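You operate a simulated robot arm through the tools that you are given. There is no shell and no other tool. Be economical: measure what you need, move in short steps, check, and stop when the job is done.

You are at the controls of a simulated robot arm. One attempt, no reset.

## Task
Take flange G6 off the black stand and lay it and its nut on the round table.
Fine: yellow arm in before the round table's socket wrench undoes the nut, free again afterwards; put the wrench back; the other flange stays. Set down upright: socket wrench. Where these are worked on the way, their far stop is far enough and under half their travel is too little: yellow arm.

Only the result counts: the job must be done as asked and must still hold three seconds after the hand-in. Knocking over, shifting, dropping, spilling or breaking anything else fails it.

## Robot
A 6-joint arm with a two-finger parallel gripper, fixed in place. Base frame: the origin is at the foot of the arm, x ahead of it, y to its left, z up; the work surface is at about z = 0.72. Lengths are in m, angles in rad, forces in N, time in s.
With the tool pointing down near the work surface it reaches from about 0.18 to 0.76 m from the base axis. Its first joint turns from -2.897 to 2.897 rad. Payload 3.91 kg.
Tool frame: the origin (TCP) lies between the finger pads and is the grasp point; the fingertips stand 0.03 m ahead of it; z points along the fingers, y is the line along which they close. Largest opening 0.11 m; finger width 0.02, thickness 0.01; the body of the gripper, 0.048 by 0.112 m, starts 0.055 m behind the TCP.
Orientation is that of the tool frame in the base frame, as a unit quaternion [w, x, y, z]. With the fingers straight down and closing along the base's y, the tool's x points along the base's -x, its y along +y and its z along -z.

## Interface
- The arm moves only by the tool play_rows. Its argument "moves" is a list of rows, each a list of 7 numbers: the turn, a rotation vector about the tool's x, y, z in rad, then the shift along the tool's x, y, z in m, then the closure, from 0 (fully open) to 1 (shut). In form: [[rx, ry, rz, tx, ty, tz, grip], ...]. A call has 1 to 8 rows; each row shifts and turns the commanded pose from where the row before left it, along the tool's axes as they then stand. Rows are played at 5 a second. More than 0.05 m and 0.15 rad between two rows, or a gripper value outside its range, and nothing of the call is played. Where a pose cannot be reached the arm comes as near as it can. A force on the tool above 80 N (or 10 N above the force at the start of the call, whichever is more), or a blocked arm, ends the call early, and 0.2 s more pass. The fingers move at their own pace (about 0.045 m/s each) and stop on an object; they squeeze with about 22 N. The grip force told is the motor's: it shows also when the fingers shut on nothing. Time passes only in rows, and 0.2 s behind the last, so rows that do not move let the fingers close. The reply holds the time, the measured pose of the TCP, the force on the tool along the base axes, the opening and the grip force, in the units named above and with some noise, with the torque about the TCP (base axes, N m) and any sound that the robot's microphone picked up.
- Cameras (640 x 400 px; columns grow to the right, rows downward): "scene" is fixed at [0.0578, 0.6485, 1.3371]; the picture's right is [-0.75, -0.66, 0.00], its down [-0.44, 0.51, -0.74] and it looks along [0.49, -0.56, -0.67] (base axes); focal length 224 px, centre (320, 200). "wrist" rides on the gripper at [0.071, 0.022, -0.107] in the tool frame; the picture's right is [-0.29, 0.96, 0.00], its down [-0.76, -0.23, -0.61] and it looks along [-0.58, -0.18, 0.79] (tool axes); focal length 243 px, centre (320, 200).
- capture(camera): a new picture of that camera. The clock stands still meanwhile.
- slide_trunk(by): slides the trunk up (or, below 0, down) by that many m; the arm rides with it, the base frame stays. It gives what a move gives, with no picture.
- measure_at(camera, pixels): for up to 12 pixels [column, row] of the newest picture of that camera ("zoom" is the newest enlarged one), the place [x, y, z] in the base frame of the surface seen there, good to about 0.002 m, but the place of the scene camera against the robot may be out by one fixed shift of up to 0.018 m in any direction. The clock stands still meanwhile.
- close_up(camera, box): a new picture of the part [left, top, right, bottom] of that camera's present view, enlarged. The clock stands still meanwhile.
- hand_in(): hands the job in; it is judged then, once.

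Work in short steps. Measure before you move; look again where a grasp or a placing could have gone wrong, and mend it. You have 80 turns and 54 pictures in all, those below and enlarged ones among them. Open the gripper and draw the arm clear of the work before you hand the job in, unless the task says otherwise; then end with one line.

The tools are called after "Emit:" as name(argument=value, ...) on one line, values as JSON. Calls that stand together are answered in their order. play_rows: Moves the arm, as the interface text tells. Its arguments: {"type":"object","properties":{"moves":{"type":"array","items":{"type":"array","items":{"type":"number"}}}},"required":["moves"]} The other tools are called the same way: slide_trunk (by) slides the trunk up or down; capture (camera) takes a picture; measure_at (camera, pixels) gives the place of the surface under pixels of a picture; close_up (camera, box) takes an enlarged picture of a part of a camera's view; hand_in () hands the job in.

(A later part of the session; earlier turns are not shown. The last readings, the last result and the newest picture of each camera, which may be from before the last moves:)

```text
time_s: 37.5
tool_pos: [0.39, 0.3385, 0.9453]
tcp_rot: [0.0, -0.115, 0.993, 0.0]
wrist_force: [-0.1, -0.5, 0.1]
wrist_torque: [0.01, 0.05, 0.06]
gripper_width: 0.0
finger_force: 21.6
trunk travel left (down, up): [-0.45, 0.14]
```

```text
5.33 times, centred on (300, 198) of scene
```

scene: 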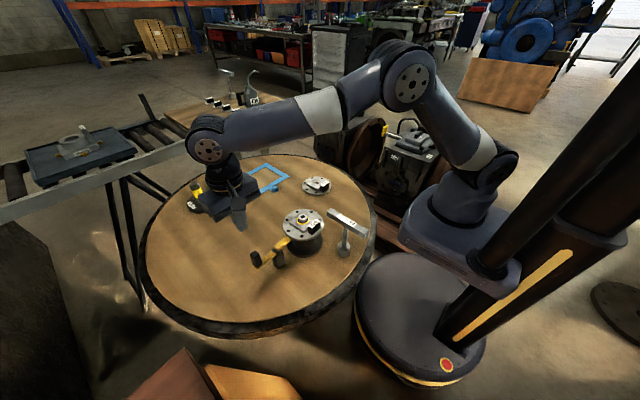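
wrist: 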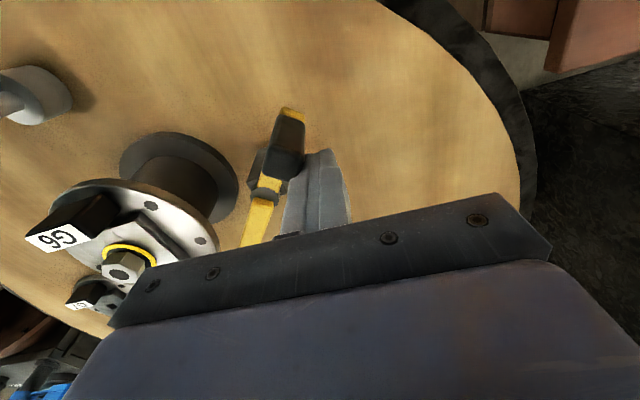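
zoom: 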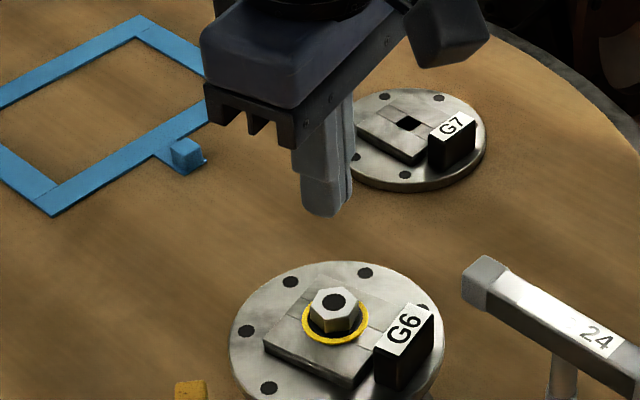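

The nut slipped out and sits where it was. I look closely at it from the wrist and scene views.

Emit:
close_up(camera="scene", box=[284, 202, 324, 230])

```text
14.29 times, centred on (304, 216) of scene
```

zoom: 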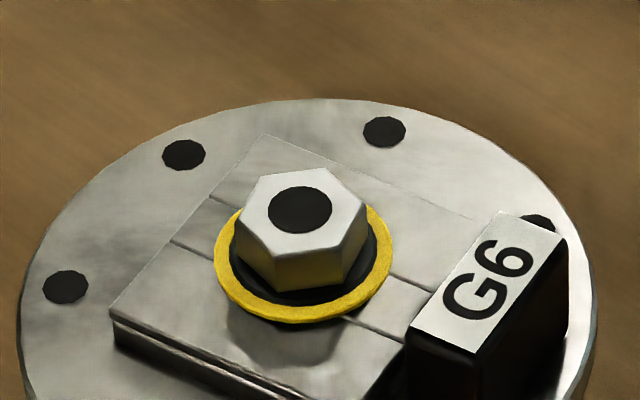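

The hex top is sharp here: vertices near (258,173), (338,168), (367,205), (340,250), (275,262), (238,222). I measure them and the base.

Emit:
measure_at(camera="zoom", pixels=[[260, 177], [334, 172], [363, 205], [338, 243], [276, 258], [242, 222], [275, 284], [340, 275], [310, 297], [240, 262], [300, 315], [380, 250]])

```text
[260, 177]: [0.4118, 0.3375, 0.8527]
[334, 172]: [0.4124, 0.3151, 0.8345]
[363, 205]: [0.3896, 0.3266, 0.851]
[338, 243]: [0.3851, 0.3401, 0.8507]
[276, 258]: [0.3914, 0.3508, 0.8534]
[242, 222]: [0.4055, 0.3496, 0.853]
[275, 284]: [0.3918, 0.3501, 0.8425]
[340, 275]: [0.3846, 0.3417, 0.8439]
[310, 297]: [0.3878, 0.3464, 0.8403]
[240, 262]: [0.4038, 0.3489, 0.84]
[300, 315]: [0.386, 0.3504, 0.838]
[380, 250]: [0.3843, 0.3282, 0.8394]
```

The nut seems at about (0.393,0.338), with flat normals near 86°, so my closing line was off by about 16°. I back up for an accurate wrist view.

Emit:
play_rows(moves=[[0, 0, 0.115, 0, 0, -0.025, 0.5], [0, 0, 0.115, 0, 0, -0.025, 0.5], [0, 0, 0, 0.04, 0.015, 0, 0.5], [0, 0, 0, 0.04, 0.015, 0, 0.5], [0, 0, 0, 0, 0, 0, 0.5]])

Emit:
close_up(camera="wrist", box=[280, 115, 360, 165])

```text
time_s: 38.7
tool_pos: [0.3112, 0.3695, 0.9934]
tcp_rot: [0.0, -0.001, 1.0, 0.0]
wrist_force: [-0.5, -0.8, -0.1]
wrist_torque: [-0.05, 0.0, 0.02]
gripper_width: 0.0549
finger_force: 0.0
trunk travel left (down, up): [-0.45, 0.14]
```

```text
8.00 times, centred on (320, 140) of wrist
```

zoom: 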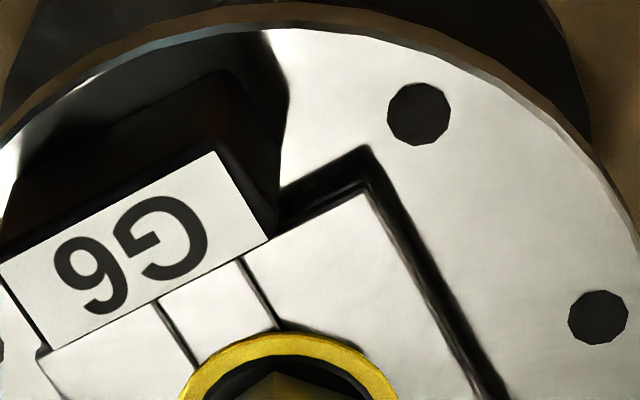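

The nut lies lower in the view. I take a closer crop around it.

Emit:
close_up(camera="wrist", box=[256, 130, 376, 205])

```text
5.33 times, centred on (316, 168) of wrist
```

zoom: 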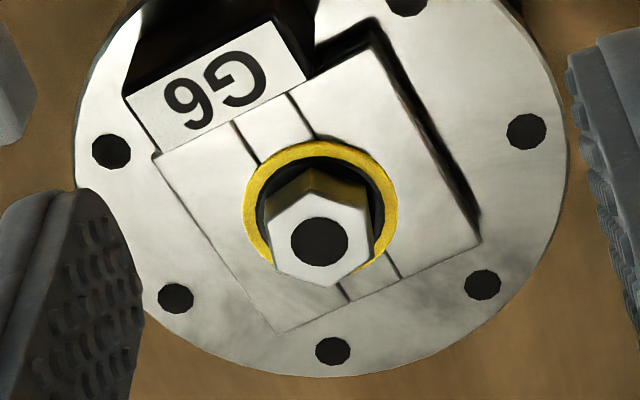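

The hex top is clear now, so I measure its vertices plus the hub block corners.

Emit:
measure_at(camera="zoom", pixels=[[310, 196], [362, 211], [369, 252], [334, 284], [281, 269], [274, 227], [322, 204], [156, 160], [370, 62], [478, 240], [280, 330], [318, 270]])

```text
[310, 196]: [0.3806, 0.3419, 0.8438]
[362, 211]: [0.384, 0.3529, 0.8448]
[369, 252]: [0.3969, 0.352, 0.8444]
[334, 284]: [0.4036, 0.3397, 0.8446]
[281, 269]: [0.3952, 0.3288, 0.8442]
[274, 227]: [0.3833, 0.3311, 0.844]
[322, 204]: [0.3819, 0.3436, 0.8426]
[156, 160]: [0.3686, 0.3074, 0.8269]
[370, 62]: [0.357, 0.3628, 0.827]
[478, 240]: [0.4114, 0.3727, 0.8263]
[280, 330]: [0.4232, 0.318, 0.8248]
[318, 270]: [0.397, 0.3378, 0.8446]
```

The nut centre is (0.3906,0.3411) and its flats face 85°, so I need a tool turn of +0.08 rad. I move over and descend for a second grasp.

Emit:
play_rows(moves=[[0, 0, 0, -0.0397, -0.0142, 0, 0.6], [0, 0, 0, -0.0397, -0.0142, 0, 0.6], [0, 0, 0.08, 0, 0, 0.04, 0.6], [0, 0, 0, 0, 0, 0.045, 0.6], [0, 0, 0, 0, 0, 0.025, 0.6], [0, 0, 0, 0, 0, 0, 0.6]])

```text
time_s: 40.1
tool_pos: [0.3902, 0.3412, 0.8834]
tcp_rot: [-0.001, 0.039, 0.999, 0.0]
wrist_force: [-0.1, 0.7, 0.0]
wrist_torque: [0.04, -0.01, 0.01]
gripper_width: 0.0439
finger_force: 0.0
trunk travel left (down, up): [-0.45, 0.14]
```

Position is as wanted. I go down to z 0.862 and close.

Emit:
play_rows(moves=[[0, 0, 0, 0, 0, 0.0213, 0.6], [0, 0, 0, 0, 0, 0, 1], [0, 0, 0, 0, 0, 0, 1], [0, 0, 0, 0, 0, 0, 1], [0, 0, 0, 0, 0, 0, 1]])

```text
time_s: 41.3
tool_pos: [0.391, 0.34, 0.8616]
tcp_rot: [-0.001, 0.038, 0.999, 0.0]
wrist_force: [-0.4, -5.8, -1.7]
wrist_torque: [-0.21, 0.04, 0.01]
gripper_width: 0.0268
finger_force: 22.2
trunk travel left (down, up): [-0.45, 0.14]
```

Width is 0.0268, wider than the hex, so the tips may be on the wider black collar. I raise 4 mm with fingers shut and watch the width.

Emit:
play_rows(moves=[[0, 0, 0, 0, 0, -0.002, 1], [0, 0, 0, 0, 0, -0.002, 1], [0, 0, 0, 0, 0, 0, 1]])

Emit:
close_up(camera="scene", box=[276, 190, 324, 220])

```text
time_s: 42.1
tool_pos: [0.3908, 0.3401, 0.8652]
tcp_rot: [0.0, 0.038, 0.999, -0.001]
wrist_force: [-1.9, -9.4, -15.1]
wrist_torque: [-0.29, 0.09, 0.04]
gripper_width: 0.0265
finger_force: 21.6
trunk travel left (down, up): [-0.45, 0.14]
```

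```text
13.33 times, centred on (300, 205) of scene
```

zoom: 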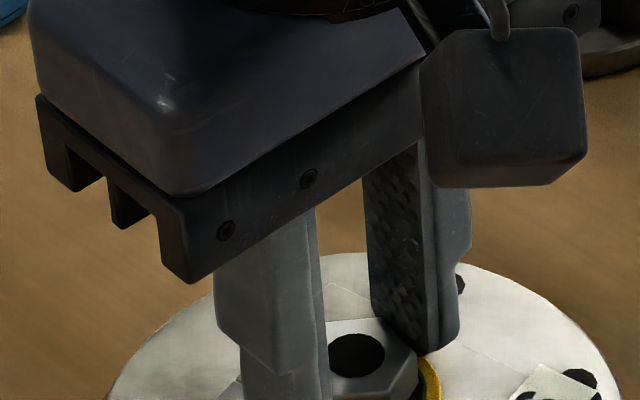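

The nut resists with 15 N and a 9 N side load in y, so it may be binding from misalignment. I relieve the side load by shifting about 2 mm to -y and lift a little.

Emit:
play_rows(moves=[[0, 0, 0, 0, -0.001, 0.001, 1], [0, 0, 0, 0, -0.001, 0.001, 1], [0, 0, 0, 0, 0, 0, 1]])

```text
time_s: 42.9
tool_pos: [0.3912, 0.3396, 0.8653]
tcp_rot: [0.0, 0.038, 0.999, 0.002]
wrist_force: [-2.7, -2.4, 1.4]
wrist_torque: [-0.13, 0.17, 0.02]
gripper_width: 0.0267
finger_force: 22.0
trunk travel left (down, up): [-0.45, 0.14]
```

Loads are nearly gone. I turn the nut counter-clockwise with the fingers while lifting slightly, to feel whether it is still threaded.

Emit:
play_rows(moves=[[0, 0, -0.1, 0, 0, 0, 1], [0, 0, -0.1, 0, 0, 0, 1], [0, 0, -0.1, 0, 0, -0.001, 1], [0, 0, -0.1, 0, 0, -0.001, 1], [0, 0, 0, 0, 0, 0, 1]])

Emit:
close_up(camera="scene", box=[260, 180, 340, 230])

```text
time_s: 44.1
tool_pos: [0.3908, 0.3395, 0.8649]
tcp_rot: [0.0, -0.161, 0.987, 0.001]
wrist_force: [3.0, 8.3, -11.3]
wrist_torque: [0.29, -0.09, -0.01]
gripper_width: 0.0265
finger_force: 21.8
trunk travel left (down, up): [-0.45, 0.14]
```

```text
8.00 times, centred on (300, 205) of scene
```

zoom: 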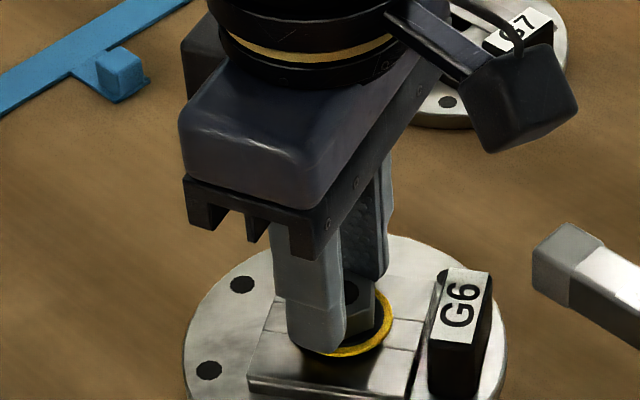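

The flange turns along with the nut at almost no torque. I relieve the side load and pull upward in small steps to learn what holds it.

Emit:
play_rows(moves=[[0, 0, 0, 0, 0.002, 0, 1], [0, 0, 0, 0, 0, -0.002, 1], [0, 0, 0, 0, 0, -0.002, 1], [0, 0, 0, 0, 0, 0, 1]])

Emit:
close_up(camera="scene", box=[268, 190, 332, 240])

```text
time_s: 45.1
tool_pos: [0.3886, 0.3391, 0.8707]
tcp_rot: [-0.001, -0.16, 0.987, -0.001]
wrist_force: [-0.9, -6.7, -3.2]
wrist_torque: [-0.24, 0.06, -0.03]
gripper_width: 0.0234
finger_force: 21.5
trunk travel left (down, up): [-0.45, 0.14]
```

```text
8.00 times, centred on (300, 215) of scene
```

zoom: 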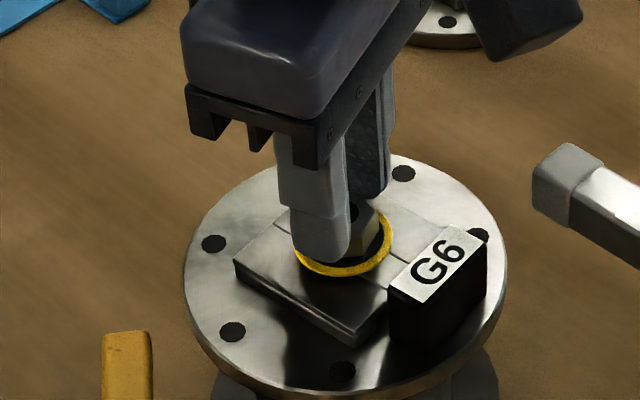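

The width is now 0.0234 m, so the pads are on the hex itself; before, they held the black collar. I lift on slowly.

Emit:
play_rows(moves=[[0, 0, 0, 0, 0, -0.002, 1], [0, 0, 0, 0, 0, -0.004, 1], [0, 0, 0, 0, 0, -0.01, 1], [0, 0, 0, 0, 0, -0.02, 1], [0, 0, 0, 0, 0, -0.03, 1]])

Emit:
close_up(camera="scene", box=[258, 175, 338, 225])

```text
time_s: 46.3
tool_pos: [0.3906, 0.341, 0.9365]
tcp_rot: [0.0, -0.161, 0.987, 0.0]
wrist_force: [-0.4, 1.0, 0.1]
wrist_torque: [0.03, 0.0, 0.0]
gripper_width: 0.0003
finger_force: 21.6
trunk travel left (down, up): [-0.45, 0.14]
```

```text
8.00 times, centred on (298, 200) of scene
```

zoom: 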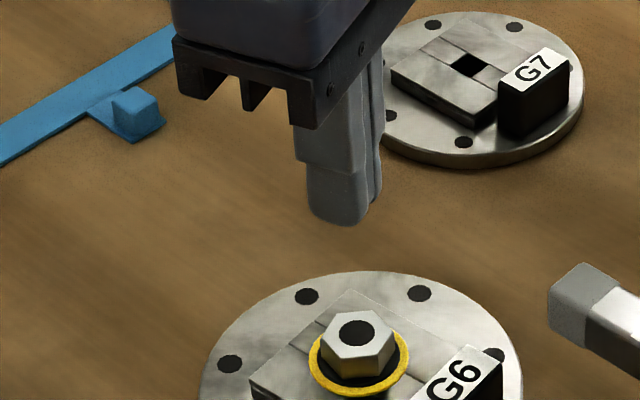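

It slipped off the top; the nut appears to sit proud of the block and resists. I try once more with a deeper grasp, tips just above the block, and pull gently.

Emit:
play_rows(moves=[[0, 0, 0.13, 0, 0, 0, 0.6], [0, 0, 0.13, 0, 0, 0, 0.6], [0, 0, 0.13, 0, -0.001, 0.02, 0.6], [0, 0, 0, 0, 0, 0.04, 0.6], [0, 0, 0, 0, 0, 0.0175, 0.6], [0, 0, 0, 0, 0, 0, 1], [0, 0, 0, 0, 0, 0, 1], [0, 0, 0, 0, 0, 0, 1]])

Emit:
play_rows(moves=[[0, 0, 0, 0, 0, -0.002, 1], [0, 0, 0, 0, 0, -0.002, 1], [0, 0, 0, 0, 0, 0, 1]])

```text
time_s: 48.1
tool_pos: [0.391, 0.3413, 0.8591]
tcp_rot: [0.0, 0.034, 0.999, 0.0]
wrist_force: [0.4, 0.8, -1.9]
wrist_torque: [-0.01, -0.03, 0.01]
gripper_width: 0.0265
finger_force: 21.8
trunk travel left (down, up): [-0.45, 0.14]
```

```text
time_s: 48.9
tool_pos: [0.3903, 0.3404, 0.8639]
tcp_rot: [0.0, 0.034, 0.999, 0.001]
wrist_force: [-0.8, 3.2, -3.0]
wrist_torque: [0.09, 0.0, -0.02]
gripper_width: 0.0235
finger_force: 21.7
trunk travel left (down, up): [-0.45, 0.14]
```

The pads now hold the hex at 0.0235 m with tips at z 0.834 and no binding. I lift a few more millimetres and check.

Emit:
play_rows(moves=[[0, 0, 0, 0, 0, 0, 1], [0, 0, 0, 0, 0, -0.002, 1], [0, 0, 0, 0, 0, -0.002, 1], [0, 0, 0, 0, 0, -0.002, 1], [0, 0, 0, 0, 0, 0, 1]])

Emit:
close_up(camera="scene", box=[274, 190, 330, 225])

```text
time_s: 50.1
tool_pos: [0.3892, 0.3403, 0.8682]
tcp_rot: [-0.001, 0.034, 0.999, -0.001]
wrist_force: [-0.9, 2.3, -14.7]
wrist_torque: [0.07, -0.01, 0.03]
gripper_width: 0.0234
finger_force: 22.3
trunk travel left (down, up): [-0.45, 0.14]
```

```text
11.43 times, centred on (302, 208) of scene
```

zoom: 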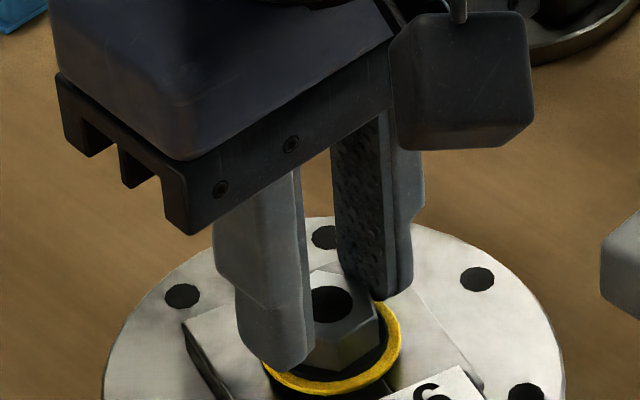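

The pads hold the hex with a 15 N pull. I check whether the flange itself is being lifted by measuring its top, block and rim heights now.

Emit:
measure_at(camera="zoom", pixels=[[440, 250], [510, 340], [150, 340], [430, 320], [205, 330], [350, 325], [375, 340], [330, 385], [440, 385], [225, 250], [540, 380], [325, 303]])

```text
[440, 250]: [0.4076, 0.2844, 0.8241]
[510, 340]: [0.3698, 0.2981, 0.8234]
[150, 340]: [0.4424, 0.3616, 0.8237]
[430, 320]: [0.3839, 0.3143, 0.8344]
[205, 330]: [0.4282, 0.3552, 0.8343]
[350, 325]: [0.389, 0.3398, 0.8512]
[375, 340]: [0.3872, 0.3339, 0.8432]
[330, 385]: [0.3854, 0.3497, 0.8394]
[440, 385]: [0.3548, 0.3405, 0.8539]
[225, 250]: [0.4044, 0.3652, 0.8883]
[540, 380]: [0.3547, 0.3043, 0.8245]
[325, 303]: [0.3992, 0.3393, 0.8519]
```

The nut top is unchanged (0.851 in scene terms) and the flange did not rise, so the nut is still held and needs more turning with the wrench and with the arm in again. I release, back off and swing the yellow arm in once more.

Emit:
play_rows(moves=[[0, 0, 0, 0, 0, 0, 0.5], [0, 0, 0, 0, 0, 0, 0.5], [0, 0, 0, 0, 0, -0.045, 0.5], [0, 0, -0.068, 0, 0, -0.045, 1], [0, 0, 0, 0.022, 0.0407, 0, 1], [0, 0, 0, 0.022, 0.0407, 0, 1], [0, 0, 0, 0.022, 0.0407, 0, 1], [0, 0, 0, 0, 0, 0, 1]])

Emit:
play_rows(moves=[[0, 0, 0, 0, 0, 0.037, 1], [0, 0, 0, 0, 0, 0.037, 1], [0, 0, 0, 0, 0, 0.036, 1], [0, 0, 0, -0.003, 0.0116, 0, 1], [0, 0, 0, -0.0046, 0.01, 0, 1], [0, 0, 0, -0.0063, 0.009, 0, 1], [0, 0, 0, -0.0078, 0.0078, 0, 1]])

Emit:
play_rows(moves=[[0, 0, 0, -0.009, 0.0063, 0, 1], [0, 0, 0, -0.01, 0.0046, 0, 1], [0, 0, 0, -0.0053, 0.0016, 0, 1], [0, 0, 0, -0.003, 0.0005, 0, 1]])

Emit:
capture(camera="wrist")

```text
time_s: 51.9
tool_pos: [0.3239, 0.4634, 0.9587]
tcp_rot: [0.0, 0.0, 1.0, 0.0]
wrist_force: [-0.4, -0.1, -1.4]
wrist_torque: [-0.03, 0.01, -0.01]
gripper_width: 0.0
finger_force: 21.9
trunk travel left (down, up): [-0.45, 0.14]
```

```text
time_s: 53.5
tool_pos: [0.3455, 0.5001, 0.8501]
tcp_rot: [0.0, 0.0, 1.0, 0.001]
wrist_force: [0.4, 0.0, 1.1]
wrist_torque: [0.01, -0.05, -0.01]
gripper_width: 0.0
finger_force: 22.6
trunk travel left (down, up): [-0.45, 0.14]
```

```text
time_s: 54.5
tool_pos: [0.3695, 0.5133, 0.8485]
tcp_rot: [-0.001, -0.001, 1.0, 0.0]
wrist_force: [-9.7, -2.1, 2.0]
wrist_torque: [-0.05, 0.05, -0.05]
gripper_width: 0.0
finger_force: 21.9
trunk travel left (down, up): [-0.45, 0.14]
```

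```text
10 pictures are left
```

wrist: 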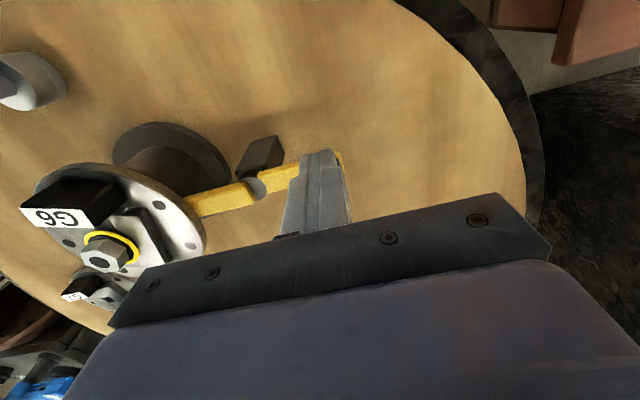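

The arm is in against its stop (-10 N). I back off, return to the wrench at (0.271,0.286), grasp it and lift.

Emit:
play_rows(moves=[[0, 0, 0, 0.012, 0, 0, 1], [0, 0, 0, 0.01, -0.005, 0, 1], [0, 0, 0, 0, 0, -0.047, 1], [0, 0, 0, 0, 0, -0.047, 0.5], [0, 0, 0, 0, 0, -0.046, 0.5], [0, 0, 0, 0.0153, -0.0444, 0, 0.5], [0, 0, 0, 0.0153, -0.0444, 0, 0.5], [0, 0, 0, 0.0153, -0.0444, 0, 0.5]])

Emit:
play_rows(moves=[[0, 0, 0, 0.0153, -0.0444, 0, 0.5], [0, 0, 0, 0.0153, -0.0444, 0, 0.5], [0, 0, 0, 0, 0, 0, 0.5]])

Emit:
capture(camera="wrist")

```text
time_s: 56.3
tool_pos: [0.3052, 0.3724, 0.9876]
tcp_rot: [0.0, -0.001, 1.0, 0.001]
wrist_force: [0.1, 0.0, -0.5]
wrist_torque: [-0.02, 0.01, -0.01]
gripper_width: 0.0551
finger_force: 0.1
trunk travel left (down, up): [-0.45, 0.14]
```

```text
time_s: 57.1
tool_pos: [0.2739, 0.285, 0.9876]
tcp_rot: [0.001, -0.001, 1.0, 0.001]
wrist_force: [-0.4, 0.6, -0.4]
wrist_torque: [0.04, -0.01, 0.0]
gripper_width: 0.0551
finger_force: 0.1
trunk travel left (down, up): [-0.45, 0.14]
```

```text
9 pictures are left
```

wrist: 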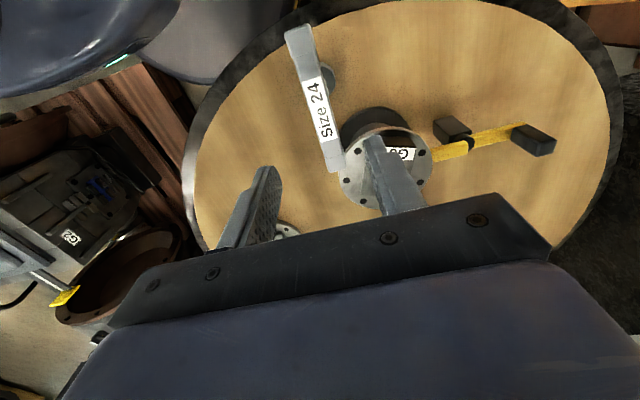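

The wrench bar is between the fingers below and the arm is in. I descend, grasp, and lift the wrench.

Emit:
play_rows(moves=[[0, 0, 0, 0.001, 0.001, 0.044, 0.5], [0, 0, 0, 0, 0, 0.044, 0.5], [0, 0, 0, 0, 0, 0.041, 0.5], [0, 0, 0, 0, 0, 0, 1], [0, 0, 0, 0, 0, 0, 1], [0, 0, 0, 0, 0, 0, 1], [0, 0, 0, 0, 0, 0, 1]])

Emit:
play_rows(moves=[[0, 0, 0, 0, 0, -0.02, 1], [0, 0, 0, 0, 0, -0.047, 1], [0, 0, 0, 0, 0, -0.047, 1], [0, 0, 0, 0, 0, -0.047, 1], [0, 0, 0, -0.039, 0.018, 0, 1], [0, 0, 0, -0.039, 0.018, 0, 1], [0, 0, 0, -0.039, 0.018, 0, 1], [0, 0, 0.068, 0, 0, 0, 1]])

Emit:
close_up(camera="scene", box=[264, 185, 344, 235])

```text
time_s: 58.7
tool_pos: [0.272, 0.2861, 0.8603]
tcp_rot: [0.0, 0.0, 1.0, 0.0]
wrist_force: [-0.3, -0.2, 0.2]
wrist_torque: [0.05, 0.01, 0.02]
gripper_width: 0.0199
finger_force: 22.4
trunk travel left (down, up): [-0.45, 0.14]
```

```text
time_s: 60.5
tool_pos: [0.3896, 0.3409, 1.0191]
tcp_rot: [0.001, 0.034, 0.999, 0.0]
wrist_force: [0.0, 0.5, -2.8]
wrist_torque: [0.0, -0.02, -0.03]
gripper_width: 0.02
finger_force: 22.0
trunk travel left (down, up): [-0.45, 0.14]
```

```text
8.00 times, centred on (304, 210) of scene
```

zoom: 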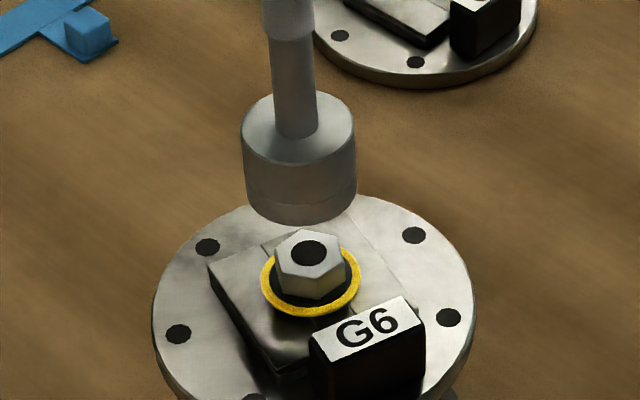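

The socket is above the nut. I lower to just inside contact height and check the force.

Emit:
play_rows(moves=[[0, 0, 0, 0, 0, 0.025, 1], [0, 0, 0, 0, 0, 0.008, 1], [0, 0, 0, 0, 0, 0.004, 1], [0, 0, 0, 0, 0, 0.003, 1], [0, 0, 0, 0, 0, 0, 1]])

```text
time_s: 61.7
tool_pos: [0.3901, 0.343, 0.9802]
tcp_rot: [0.0, 0.034, 0.999, 0.0]
wrist_force: [-0.6, 0.6, -2.5]
wrist_torque: [-0.02, 0.01, 0.01]
gripper_width: 0.0199
finger_force: 22.2
trunk travel left (down, up): [-0.45, 0.14]
```

No contact yet or already sliding on. I lower 4 mm more.

Emit:
play_rows(moves=[[0, 0, 0, 0, 0, 0.002, 1], [0, 0, 0, 0, 0, 0.002, 1], [0, 0, 0, 0, 0, 0, 1]])

```text
time_s: 62.5
tool_pos: [0.3914, 0.3419, 0.9761]
tcp_rot: [0.0, 0.035, 0.999, 0.0]
wrist_force: [1.1, 0.0, -2.8]
wrist_torque: [-0.01, -0.03, -0.04]
gripper_width: 0.02
finger_force: 22.3
trunk travel left (down, up): [-0.45, 0.14]
```

The socket end is at z 0.836, below the nut top, so it is on. I seat it and turn counter-clockwise 2.4 rad.

Emit:
play_rows(moves=[[0, 0, 0, 0, 0, 0.003, 1], [0, 0, 0, 0, 0, 0.002, 1], [0, 0, -0.15, 0, 0, 0, 1], [0, 0, -0.15, 0, 0, 0, 1], [0, 0, -0.15, 0, 0, 0, 1], [0, 0, -0.15, 0, 0, 0, 1], [0, 0, -0.15, 0, 0, 0, 1], [0, 0, -0.15, 0, 0, 0, 1]])

Emit:
play_rows(moves=[[0, 0, -0.15, 0, 0, 0, 1], [0, 0, -0.15, 0, 0, 0, 1], [0, 0, -0.15, 0, 0, 0, 1], [0, 0, -0.15, 0, 0, 0, 1], [0, 0, -0.15, 0, 0, 0, 1], [0, 0, -0.15, 0, 0, 0, 1], [0, 0, -0.15, 0, 0, 0, 1], [0, 0, -0.15, 0, 0, 0, 1]])

Emit:
play_rows(moves=[[0, 0, -0.15, 0, 0, 0, 1], [0, 0, -0.15, 0, 0, 0, 1], [0, 0, -0.15, 0, 0, 0, 1], [0, 0, -0.15, 0, 0, 0, 1]])

```text
time_s: 64.3
tool_pos: [0.3902, 0.3405, 0.9717]
tcp_rot: [0.002, -0.405, 0.914, 0.001]
wrist_force: [-1.1, 3.6, 18.5]
wrist_torque: [0.34, 0.13, -0.07]
gripper_width: 0.0197
finger_force: 22.0
trunk travel left (down, up): [-0.45, 0.14]
```

```text
time_s: 66.1
tool_pos: [0.3901, 0.3404, 0.9718]
tcp_rot: [-0.001, 0.851, -0.525, 0.001]
wrist_force: [-3.8, -1.3, 18.6]
wrist_torque: [-0.13, 0.35, -0.05]
gripper_width: 0.0196
finger_force: 22.0
trunk travel left (down, up): [-0.45, 0.14]
```

```text
time_s: 67.1
tool_pos: [0.3882, 0.3417, 0.9738]
tcp_rot: [-0.001, 0.968, -0.251, 0.0]
wrist_force: [-2.5, -3.9, 19.6]
wrist_torque: [-0.31, 0.28, -0.06]
gripper_width: 0.02
finger_force: 22.0
trunk travel left (down, up): [-0.45, 0.14]
```

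2.7 rad more turned. I lift the wrench 0.045 m and look at the nut.

Emit:
play_rows(moves=[[0, 0, 0, 0, 0, -0.01, 1], [0, 0, 0, 0, 0, -0.035, 1], [0, 0, 0, 0, 0, 0, 1]])

Emit:
close_up(camera="scene", box=[276, 195, 332, 230])

```text
time_s: 67.9
tool_pos: [0.3905, 0.3399, 1.0169]
tcp_rot: [-0.001, 0.968, -0.253, 0.0]
wrist_force: [-0.1, 0.1, -2.8]
wrist_torque: [0.03, 0.03, 0.02]
gripper_width: 0.02
finger_force: 21.7
trunk travel left (down, up): [-0.45, 0.14]
```

```text
11.43 times, centred on (304, 212) of scene
```

zoom: 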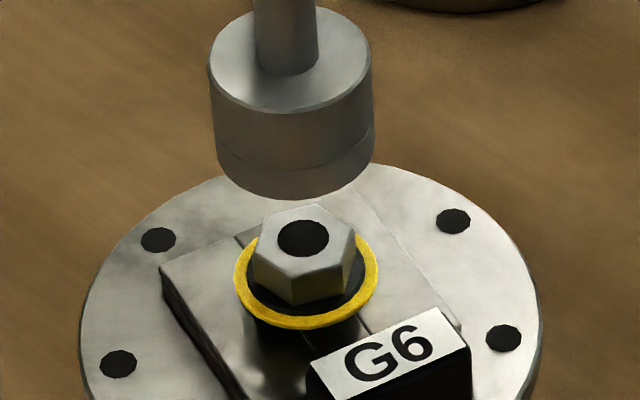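

The nut looks similar. I measure its top, the ring, and the block to see if it has risen.

Emit:
measure_at(camera="zoom", pixels=[[305, 213], [275, 270], [335, 260], [300, 238], [302, 322], [245, 265], [370, 290], [255, 360], [190, 270], [420, 280], [310, 300], [305, 335]])

```text
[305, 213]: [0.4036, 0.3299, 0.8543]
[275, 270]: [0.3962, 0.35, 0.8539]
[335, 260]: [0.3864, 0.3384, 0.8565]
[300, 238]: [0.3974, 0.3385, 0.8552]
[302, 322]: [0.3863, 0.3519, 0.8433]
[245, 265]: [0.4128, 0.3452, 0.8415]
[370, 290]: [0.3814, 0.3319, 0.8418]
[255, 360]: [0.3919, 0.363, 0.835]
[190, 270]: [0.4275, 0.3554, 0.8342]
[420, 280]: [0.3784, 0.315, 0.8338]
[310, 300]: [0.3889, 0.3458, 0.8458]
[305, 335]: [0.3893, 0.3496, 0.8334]
```

The nut has climbed about 3 mm more, so it is a real thread and the climb is working. I rotate the wrench back in the air by five sixths of a turn (5.236 rad) for a long second stroke.

Emit:
play_rows(moves=[[0, 0, 0.1496, 0, 0, 0, 1], [0, 0, 0.1496, 0, 0, 0, 1], [0, 0, 0.1496, 0, 0, 0, 1], [0, 0, 0.1496, 0, 0, 0, 1], [0, 0, 0.1496, 0, 0, 0, 1], [0, 0, 0.1496, 0, 0, 0, 1], [0, 0, 0.1496, 0, 0, 0, 1], [0, 0, 0.1496, 0, 0, 0, 1]])

Emit:
play_rows(moves=[[0, 0, 0.1496, 0, 0, 0, 1], [0, 0, 0.1496, 0, 0, 0, 1], [0, 0, 0.1496, 0, 0, 0, 1], [0, 0, 0.1496, 0, 0, 0, 1], [0, 0, 0.1496, 0, 0, 0, 1], [0, 0, 0.1496, 0, 0, 0, 1], [0, 0, 0.1496, 0, 0, 0, 1], [0, 0, 0.1496, 0, 0, 0, 1]])

Emit:
play_rows(moves=[[0, 0, 0.1496, 0, 0, 0, 1], [0, 0, 0.1496, 0, 0, 0, 1], [0, 0, 0.1496, 0, 0, 0, 1], [0, 0, 0.1496, 0, 0, 0, 1], [0, 0, 0.1496, 0, 0, 0, 1], [0, 0, 0.1496, 0, 0, 0, 1], [0, 0, 0.1496, 0, 0, 0, 1], [0, 0, 0.1496, 0, 0, 0, 1]])

Emit:
play_rows(moves=[[0, 0, 0.1496, 0, 0, 0, 1], [0, 0, 0.1496, 0, 0, 0, 1], [0, 0, 0.1496, 0, 0, 0, 1], [0, 0, 0.1496, 0, 0, 0, 1], [0, 0, 0.1496, 0, 0, 0, 1], [0, 0, 0.1496, 0, 0, 0, 1], [0, 0, 0.1496, 0, 0, 0, 1], [0, 0, 0.1496, 0, 0, 0, 1]])

Emit:
play_rows(moves=[[0, 0, 0.1496, 0, 0, 0, 1], [0, 0, 0.1496, 0, 0, 0, 1], [0, 0, 0.1496, 0, 0, 0, 1], [0, 0, 0, 0, 0, 0, 1]])

```text
time_s: 69.7
tool_pos: [0.3907, 0.3406, 1.0183]
tcp_rot: [0.0, -0.656, 0.755, 0.0]
wrist_force: [-0.3, 0.8, -2.8]
wrist_torque: [-0.02, -0.05, -0.01]
gripper_width: 0.0199
finger_force: 22.1
trunk travel left (down, up): [-0.45, 0.14]
```

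```text
time_s: 71.5
tool_pos: [0.3904, 0.3411, 1.0163]
tcp_rot: [0.0, -0.118, 0.993, 0.0]
wrist_force: [0.3, 0.1, -3.4]
wrist_torque: [0.01, 0.01, -0.02]
gripper_width: 0.0199
finger_force: 22.5
trunk travel left (down, up): [-0.45, 0.14]
```

```text
time_s: 73.3
tool_pos: [0.3914, 0.3416, 1.0168]
tcp_rot: [-0.001, 0.462, 0.887, -0.001]
wrist_force: [-0.1, 0.3, -3.1]
wrist_torque: [-0.03, 0.01, 0.02]
gripper_width: 0.02
finger_force: 22.2
trunk travel left (down, up): [-0.45, 0.14]
```

```text
time_s: 75.1
tool_pos: [0.3899, 0.3416, 1.0168]
tcp_rot: [0.0, 0.882, 0.471, 0.001]
wrist_force: [-1.5, -0.3, -2.3]
wrist_torque: [0.0, 0.01, 0.02]
gripper_width: 0.0199
finger_force: 21.7
trunk travel left (down, up): [-0.45, 0.14]
```

```text
time_s: 76.1
tool_pos: [0.4744, 0.2107, 1.0059]
tcp_rot: [-0.016, 0.958, 0.285, -0.002]
wrist_force: [-0.5, -0.2, -4.0]
wrist_torque: [0.01, 0.01, 0.0]
gripper_width: 0.0199
finger_force: 21.8
out of reach, approached as far as the arm can: row 1, 2, 3
trunk travel left (down, up): [-0.45, 0.14]
```

The joint limit was hit in the last three rows, and the tool wandered aside, still high. I turn back by one hex step (1.047 rad) to a reachable yaw and check the position.

Emit:
play_rows(moves=[[0, 0, -0.1496, 0, 0, 0, 1], [0, 0, -0.1496, 0, 0, 0, 1], [0, 0, -0.1496, 0, 0, 0, 1], [0, 0, -0.1496, 0, 0, 0, 1], [0, 0, -0.1496, 0, 0, 0, 1], [0, 0, -0.1496, 0, 0, 0, 1], [0, 0, -0.1496, 0, 0, 0, 1], [0, 0, 0, 0, 0, 0, 1]])

```text
time_s: 77.9
tool_pos: [0.4732, 0.2114, 1.0079]
tcp_rot: [-0.015, 0.687, 0.727, 0.006]
wrist_force: [-0.2, 0.5, -3.0]
wrist_torque: [0.0, 0.04, -0.03]
gripper_width: 0.0198
finger_force: 22.6
trunk travel left (down, up): [-0.45, 0.14]
```

The command was reset to the measured pose, so I level the tool, fix the yaw to 1.559 rad, and return above the nut.

Emit:
play_rows(moves=[[-0.012, -0.03, 0.045, 0, 0, -0.01, 1], [0, 0, 0, 0.03265, -0.0203, 0, 1], [0, 0, 0, 0.03265, -0.0203, 0, 1], [0, 0, 0, 0.03265, -0.0203, 0, 1], [0, 0, 0, 0.03265, -0.0203, 0, 1], [0, 0, 0, 0, 0, 0, 1]])

Emit:
close_up(camera="scene", box=[264, 185, 344, 235])

```text
time_s: 79.3
tool_pos: [0.3895, 0.3406, 1.0161]
tcp_rot: [0.001, 0.704, 0.71, -0.001]
wrist_force: [-0.5, -0.3, -3.8]
wrist_torque: [0.0, -0.01, 0.01]
gripper_width: 0.0201
finger_force: 21.7
trunk travel left (down, up): [-0.45, 0.14]
```

```text
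8.00 times, centred on (304, 210) of scene
```

zoom: 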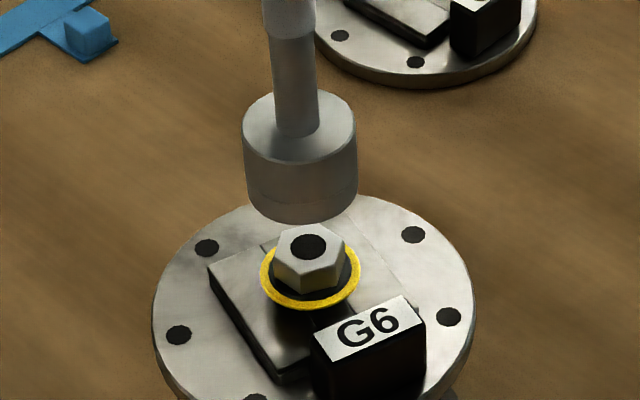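

All is aligned again with the socket over the nut. I lower it on and make one long stroke of 4.2 rad counter-clockwise, rising with the thread, then lift and look.

Emit:
play_rows(moves=[[0, 0, 0, 0, 0, 0.03, 1], [0, 0, 0, 0, 0, 0.007, 1], [0, 0, 0, 0, 0, 0.005, 1], [0, 0, -0.15, 0, 0, -0.0002, 1], [0, 0, -0.15, 0, 0, -0.0002, 1], [0, 0, -0.15, 0, 0, -0.0002, 1], [0, 0, -0.15, 0, 0, -0.0002, 1], [0, 0, -0.15, 0, 0, -0.0002, 1]])

Emit:
play_rows(moves=[[0, 0, -0.15, 0, 0, -0.0002, 1], [0, 0, -0.15, 0, 0, -0.0002, 1], [0, 0, -0.15, 0, 0, -0.0002, 1], [0, 0, -0.15, 0, 0, -0.0002, 1], [0, 0, -0.15, 0, 0, -0.0002, 1], [0, 0, -0.15, 0, 0, -0.0002, 1], [0, 0, -0.15, 0, 0, -0.0002, 1], [0, 0, -0.15, 0, 0, -0.0002, 1]])

Emit:
play_rows(moves=[[0, 0, -0.15, 0, 0, -0.0002, 1], [0, 0, -0.15, 0, 0, -0.0002, 1], [0, 0, -0.15, 0, 0, -0.0002, 1], [0, 0, -0.15, 0, 0, -0.0002, 1], [0, 0, -0.15, 0, 0, -0.0002, 1], [0, 0, -0.15, 0, 0, -0.0002, 1], [0, 0, -0.15, 0, 0, -0.0002, 1], [0, 0, -0.15, 0, 0, -0.0002, 1]])

Emit:
play_rows(moves=[[0, 0, -0.15, 0, 0, -0.0002, 1], [0, 0, -0.15, 0, 0, -0.0002, 1], [0, 0, -0.15, 0, 0, -0.0002, 1], [0, 0, -0.15, 0, 0, -0.0002, 1], [0, 0, -0.15, 0, 0, -0.0002, 1], [0, 0, -0.15, 0, 0, -0.0002, 1], [0, 0, -0.15, 0, 0, -0.0002, 1]])

Emit:
play_rows(moves=[[0, 0, 0, 0, 0, -0.01, 1], [0, 0, 0, 0, 0, -0.03, 1], [0, 0, 0, 0, 0, 0, 1]])

Emit:
close_up(camera="scene", box=[264, 185, 344, 235])

```text
time_s: 81.1
tool_pos: [0.3915, 0.3419, 0.9752]
tcp_rot: [0.0, 0.394, 0.919, 0.0]
wrist_force: [0.4, -0.1, -3.3]
wrist_torque: [0.0, -0.01, 0.01]
gripper_width: 0.0199
finger_force: 22.0
trunk travel left (down, up): [-0.45, 0.14]
```

```text
time_s: 82.9
tool_pos: [0.3926, 0.341, 0.9762]
tcp_rot: [0.0, -0.194, 0.981, 0.0]
wrist_force: [0.1, 0.3, -2.5]
wrist_torque: [0.02, 0.03, -0.03]
gripper_width: 0.0197
finger_force: 21.5
trunk travel left (down, up): [-0.45, 0.14]
```

```text
time_s: 84.7
tool_pos: [0.3925, 0.3407, 0.978]
tcp_rot: [0.0, 0.713, -0.701, 0.0]
wrist_force: [-0.3, -0.4, -2.2]
wrist_torque: [0.02, 0.0, -1.97]
gripper_width: 0.0399
finger_force: 22.2
trunk travel left (down, up): [-0.45, 0.14]
```

```text
time_s: 86.3
tool_pos: [0.3921, 0.3406, 0.9794]
tcp_rot: [0.001, 0.968, -0.251, 0.0]
wrist_force: [0.5, -0.5, -3.3]
wrist_torque: [0.0, 0.0, -2.85]
gripper_width: 0.048
finger_force: 21.7
trunk travel left (down, up): [-0.45, 0.14]
```

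```text
time_s: 87.1
tool_pos: [0.3916, 0.342, 1.0193]
tcp_rot: [0.002, 0.968, -0.25, 0.0]
wrist_force: [1.3, -0.4, -3.1]
wrist_torque: [0.02, 0.0, -0.02]
gripper_width: 0.0198
finger_force: 22.3
trunk travel left (down, up): [-0.45, 0.14]
```

```text
8.00 times, centred on (304, 210) of scene
```

zoom: 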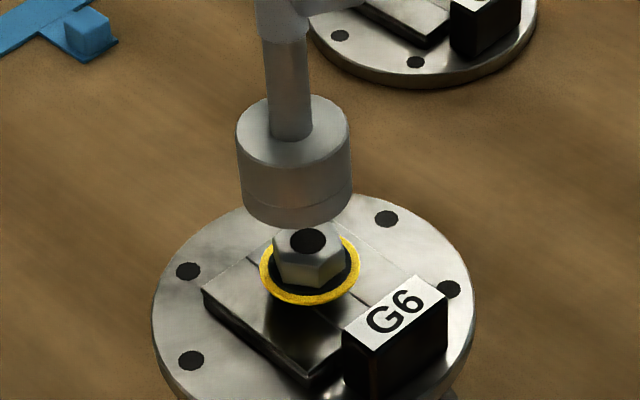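

Torque climbed to -2.85 N m at the end, so the nut has come to the end of its thread travel. I measure the nut's height now.

Emit:
measure_at(camera="zoom", pixels=[[308, 240], [290, 252], [325, 250], [308, 300], [265, 275], [355, 270], [230, 310], [300, 330], [300, 345], [310, 272]])

```text
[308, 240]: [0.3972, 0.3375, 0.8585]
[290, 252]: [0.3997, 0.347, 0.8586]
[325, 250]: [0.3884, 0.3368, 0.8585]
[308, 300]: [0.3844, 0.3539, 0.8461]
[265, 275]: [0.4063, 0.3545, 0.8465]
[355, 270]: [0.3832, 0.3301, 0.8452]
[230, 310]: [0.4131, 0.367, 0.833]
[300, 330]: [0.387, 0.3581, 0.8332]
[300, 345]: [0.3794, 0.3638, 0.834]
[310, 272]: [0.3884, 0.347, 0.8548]
```

The nut rose another 3.5 mm to the end of its travel. I turn the wrench back in the air and carry it above its stub.

Emit:
play_rows(moves=[[0, 0, 0.1465, 0, 0, -0.01, 1], [0, 0, 0.1465, 0, 0, 0, 1], [0, 0, 0.1465, 0, 0, 0, 1], [0, 0, 0.1465, 0, 0, 0, 1], [0, 0, 0.1465, 0, 0, 0, 1], [0, 0, 0.1465, 0, 0, 0, 1], [0, 0, 0.1465, 0, 0, 0, 1], [0, 0, 0.1465, 0, 0, 0, 1]])

Emit:
play_rows(moves=[[0, 0, 0.1465, 0, 0, 0, 1], [0, 0, 0.1465, 0, 0, 0, 1], [0, 0, 0.1465, 0, 0, 0, 1], [0, 0, 0.1465, 0, 0, 0, 1], [0, 0, 0.1465, 0, 0, 0, 1], [0, 0, 0.1465, 0, 0, 0, 1], [0, 0, 0.1465, 0, 0, 0, 1], [0, 0, 0.1465, 0, 0, 0, 1]])

Emit:
play_rows(moves=[[0, 0, 0.1465, 0, 0, 0, 1], [0, 0, 0.1465, 0, 0, 0, 1], [0, 0, 0, 0.0401, -0.0184, 0, 1], [0, 0, 0, 0.0401, -0.0184, 0, 1], [0, 0, 0, 0.0401, -0.0184, 0, 1], [0, 0, 0, 0, 0, 0, 1]])

Emit:
play_rows(moves=[[0, 0, 0, 0, 0, 0.045, 1], [0, 0, 0, 0, 0, 0.045, 1], [0, 0, 0, 0, 0, 0.045, 1], [0, 0, 0, 0, 0, 0, 1]])

Emit:
close_up(camera="scene", box=[260, 195, 380, 270])

```text
time_s: 88.9
tool_pos: [0.3922, 0.3418, 1.0299]
tcp_rot: [-0.001, -0.668, 0.744, 0.0]
wrist_force: [-0.6, 0.4, -4.0]
wrist_torque: [-0.02, -0.01, -0.05]
gripper_width: 0.02
finger_force: 22.1
trunk travel left (down, up): [-0.45, 0.14]
```

```text
time_s: 90.7
tool_pos: [0.3927, 0.3386, 1.0296]
tcp_rot: [0.0, -0.144, 0.99, -0.001]
wrist_force: [-0.4, 0.4, -4.0]
wrist_torque: [-0.04, 0.03, -0.01]
gripper_width: 0.0201
finger_force: 22.1
trunk travel left (down, up): [-0.45, 0.14]
```

```text
time_s: 92.1
tool_pos: [0.2693, 0.2845, 1.0305]
tcp_rot: [0.001, 0.0, 1.0, 0.0]
wrist_force: [-0.6, 0.2, -2.4]
wrist_torque: [0.01, 0.0, 0.04]
gripper_width: 0.0198
finger_force: 22.2
trunk travel left (down, up): [-0.45, 0.14]
```

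```text
time_s: 93.1
tool_pos: [0.2709, 0.2849, 0.8931]
tcp_rot: [0.0, 0.0, 1.0, -0.001]
wrist_force: [0.6, 0.3, -2.2]
wrist_torque: [-0.03, -0.01, 0.03]
gripper_width: 0.0199
finger_force: 22.0
trunk travel left (down, up): [-0.45, 0.14]
```

```text
5.33 times, centred on (320, 232) of scene
```

zoom: 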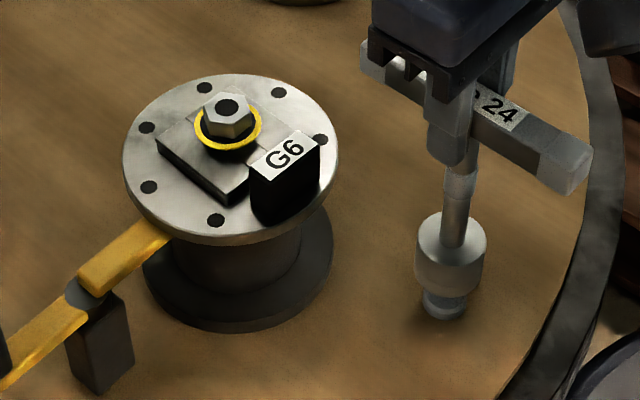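

The yellow arm is still in, and the stub is about 2 mm left of the socket axis in the picture, so I shift by (+1.5,+1.5) mm. I lower onto the stub and release, then look.

Emit:
play_rows(moves=[[0, 0, 0, -0.0015, 0.0015, 0.01, 1], [0, 0, 0, 0, 0, 0.013, 1], [0, 0, 0, 0, 0, 0.006, 1], [0, 0, 0, 0, 0, 0.003, 1], [0, 0, 0, 0, 0, 0.002, 1], [0, 0, 0, 0, 0, 0.002, 1], [0, 0, 0, 0, 0, 0.001, 1], [0, 0, 0, 0, 0, 0, 1]])

Emit:
measure_at(camera="scene", pixels=[[303, 218]])

```text
time_s: 94.9
tool_pos: [0.2737, 0.2863, 0.8558]
tcp_rot: [0.001, 0.0, 1.0, 0.0]
wrist_force: [2.6, -2.5, 17.9]
wrist_torque: [-0.09, -0.13, 0.01]
gripper_width: 0.0197
finger_force: 21.7
trunk travel left (down, up): [-0.45, 0.14]
```

```text
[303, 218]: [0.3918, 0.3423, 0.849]
```

It stands on the stub again (18 N at the same height). I release, lift, and go to a viewpoint to see the nut's orientation.

Emit:
play_rows(moves=[[0, 0, 0, 0, 0, -0.001, 1], [0, 0, 0, 0, 0, 0, 0.5], [0, 0, 0, 0, 0, 0, 0.5], [0, 0, 0, 0, 0, 0, 0.5], [0, 0, 0, 0, 0, -0.045, 0.5], [0, 0, 0, 0, 0, -0.047, 0.5], [0, 0, 0, 0, 0, -0.045, 0.5]])

Emit:
play_rows(moves=[[0, 0, 0, -0.02, 0.0415, 0, 0.5], [0, 0, 0, -0.02, 0.0415, 0, 0.5], [0, 0, 0, 0, 0, 0, 0.5]])

Emit:
close_up(camera="wrist", box=[224, 70, 408, 205])

```text
time_s: 96.5
tool_pos: [0.2744, 0.2877, 0.9974]
tcp_rot: [0.0, 0.0, 1.0, -0.001]
wrist_force: [-0.7, -0.4, -0.1]
wrist_torque: [0.0, 0.0, 0.01]
gripper_width: 0.055
finger_force: 0.1
trunk travel left (down, up): [-0.45, 0.14]
```

```text
time_s: 97.3
tool_pos: [0.3129, 0.3692, 0.9968]
tcp_rot: [0.0, 0.001, 1.0, -0.001]
wrist_force: [-0.6, 0.5, -0.2]
wrist_torque: [-0.02, 0.0, 0.01]
gripper_width: 0.055
finger_force: 0.2
trunk travel left (down, up): [-0.45, 0.14]
```

```text
2.96 times, centred on (316, 138) of wrist
```

zoom: 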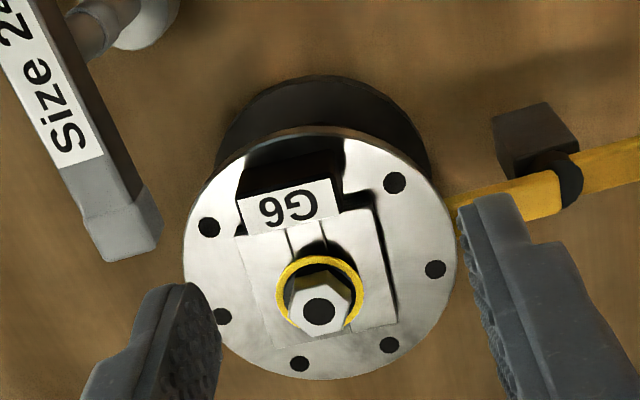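

The wrench stands well. I measure points around the nut's top face and the hub block corners to fix centre and orientation.

Emit:
measure_at(camera="zoom", pixels=[[290, 310], [298, 294], [310, 289], [328, 289], [343, 300], [349, 316], [336, 331], [318, 337], [301, 331], [319, 312], [240, 240], [395, 322]])

```text
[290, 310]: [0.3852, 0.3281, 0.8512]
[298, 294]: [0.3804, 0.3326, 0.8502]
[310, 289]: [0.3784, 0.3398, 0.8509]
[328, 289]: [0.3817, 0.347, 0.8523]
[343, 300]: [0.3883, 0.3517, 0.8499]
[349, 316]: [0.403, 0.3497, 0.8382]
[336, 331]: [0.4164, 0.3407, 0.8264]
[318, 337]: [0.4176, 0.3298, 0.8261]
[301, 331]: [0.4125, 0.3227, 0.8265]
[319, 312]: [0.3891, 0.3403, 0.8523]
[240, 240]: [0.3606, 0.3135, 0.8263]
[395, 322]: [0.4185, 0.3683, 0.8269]
```

The bore centre is (0.3891,0.3403), top z 0.851. I grasp the nut with the flats aligned at about 102°, tips at z 0.834, and lift, using the width reading as the check.

Emit:
play_rows(moves=[[0, 0, 0, -0.038, -0.0145, 0, 0.5], [0, 0, 0, -0.038, -0.0144, 0, 0.5], [0, 0, -0.1, 0, 0, 0.044, 0.5], [0, 0, -0.1, 0, 0, 0.044, 0.5], [0, 0, 0, 0, 0, 0.03, 0.6], [0, 0, 0, 0, 0, 0.0148, 0.6], [0, 0, 0, 0, 0, 0, 1], [0, 0, 0, 0, 0, 0, 1]])

Emit:
play_rows(moves=[[0, 0, 0, 0, 0, 0, 1], [0, 0, 0, 0, 0, 0, 1], [0, 0, 0, 0, 0, -0.002, 1], [0, 0, 0, 0, 0, -0.003, 1], [0, 0, 0, 0, 0, 0, 1]])

Emit:
play_rows(moves=[[0, 0, 0, 0, 0, -0.005, 1], [0, 0, 0, 0, 0, -0.02, 1], [0, 0, 0, 0, 0, -0.03, 1], [0, 0, 0, 0, 0, 0, 1]])

```text
time_s: 99.1
tool_pos: [0.3888, 0.3403, 0.8609]
tcp_rot: [0.0, -0.1, 0.995, 0.0]
wrist_force: [1.6, -0.9, -1.1]
wrist_torque: [0.01, -0.02, -0.07]
gripper_width: 0.0251
finger_force: 22.5
trunk travel left (down, up): [-0.45, 0.14]
```

```text
time_s: 100.3
tool_pos: [0.3894, 0.341, 0.8671]
tcp_rot: [0.0, -0.1, 0.995, -0.001]
wrist_force: [-0.1, 0.5, -0.3]
wrist_torque: [0.02, 0.01, 0.01]
gripper_width: 0.0256
finger_force: 21.9
trunk travel left (down, up): [-0.45, 0.14]
```

```text
time_s: 101.3
tool_pos: [0.3902, 0.3413, 0.9231]
tcp_rot: [0.0, -0.1, 0.995, 0.0]
wrist_force: [-0.3, -0.8, 0.4]
wrist_torque: [0.01, -0.03, -0.03]
gripper_width: 0.0231
finger_force: 21.6
trunk travel left (down, up): [-0.45, 0.14]
```

The nut is free and in hand (0.0231 m, no pull). I carry it to the empty table area at (0.47,0.50), set it down and rise.

Emit:
play_rows(moves=[[0, 0, 0.1, 0, 0, 0, 1], [0, 0, 0.1, 0, 0, 0, 1], [0, 0, 0, -0.02, 0.0397, 0, 1], [0, 0, 0, -0.02, 0.0397, 0, 1], [0, 0, 0, -0.02, 0.0397, 0, 1], [0, 0, 0, -0.02, 0.0397, 0, 1], [0, 0, 0, 0, 0, 0.045, 1], [0, 0, 0, 0, 0, 0.045, 1]])

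Emit:
play_rows(moves=[[0, 0, 0, 0, 0, 0.045, 1], [0, 0, 0, 0, 0, 0.025, 1], [0, 0, 0, 0, 0, 0.006, 1], [0, 0, 0, 0, 0, 0.003, 1], [0, 0, 0, 0, 0, 0.002, 1], [0, 0, 0, 0, 0, 0, 1]])

Emit:
play_rows(moves=[[0, 0, 0, 0, 0, 0, 0.85], [0, 0, 0, 0, 0, 0, 0.6], [0, 0, 0, 0, 0, 0, 0.6], [0, 0, 0, 0, 0, -0.045, 0.6], [0, 0, 0, 0, 0, -0.045, 0.6], [0, 0, 0, 0, 0, -0.045, 0.6]])

```text
time_s: 103.1
tool_pos: [0.4693, 0.4969, 0.8303]
tcp_rot: [0.0, 0.0, 1.0, -0.001]
wrist_force: [-0.3, -0.8, 0.4]
wrist_torque: [-0.01, 0.0, -0.01]
gripper_width: 0.0232
finger_force: 21.9
trunk travel left (down, up): [-0.45, 0.14]
```

```text
time_s: 104.5
tool_pos: [0.4701, 0.4995, 0.751]
tcp_rot: [0.001, 0.0, 1.0, 0.0]
wrist_force: [0.2, 0.5, -1.1]
wrist_torque: [0.01, 0.02, 0.04]
gripper_width: 0.0233
finger_force: 22.3
trunk travel left (down, up): [-0.45, 0.14]
```

```text
time_s: 105.9
tool_pos: [0.467, 0.4994, 0.8864]
tcp_rot: [0.0, 0.0, 1.0, 0.0]
wrist_force: [0.5, 0.2, 1.2]
wrist_torque: [-0.01, 0.01, -0.03]
gripper_width: 0.0439
finger_force: 0.0
trunk travel left (down, up): [-0.45, 0.14]
```

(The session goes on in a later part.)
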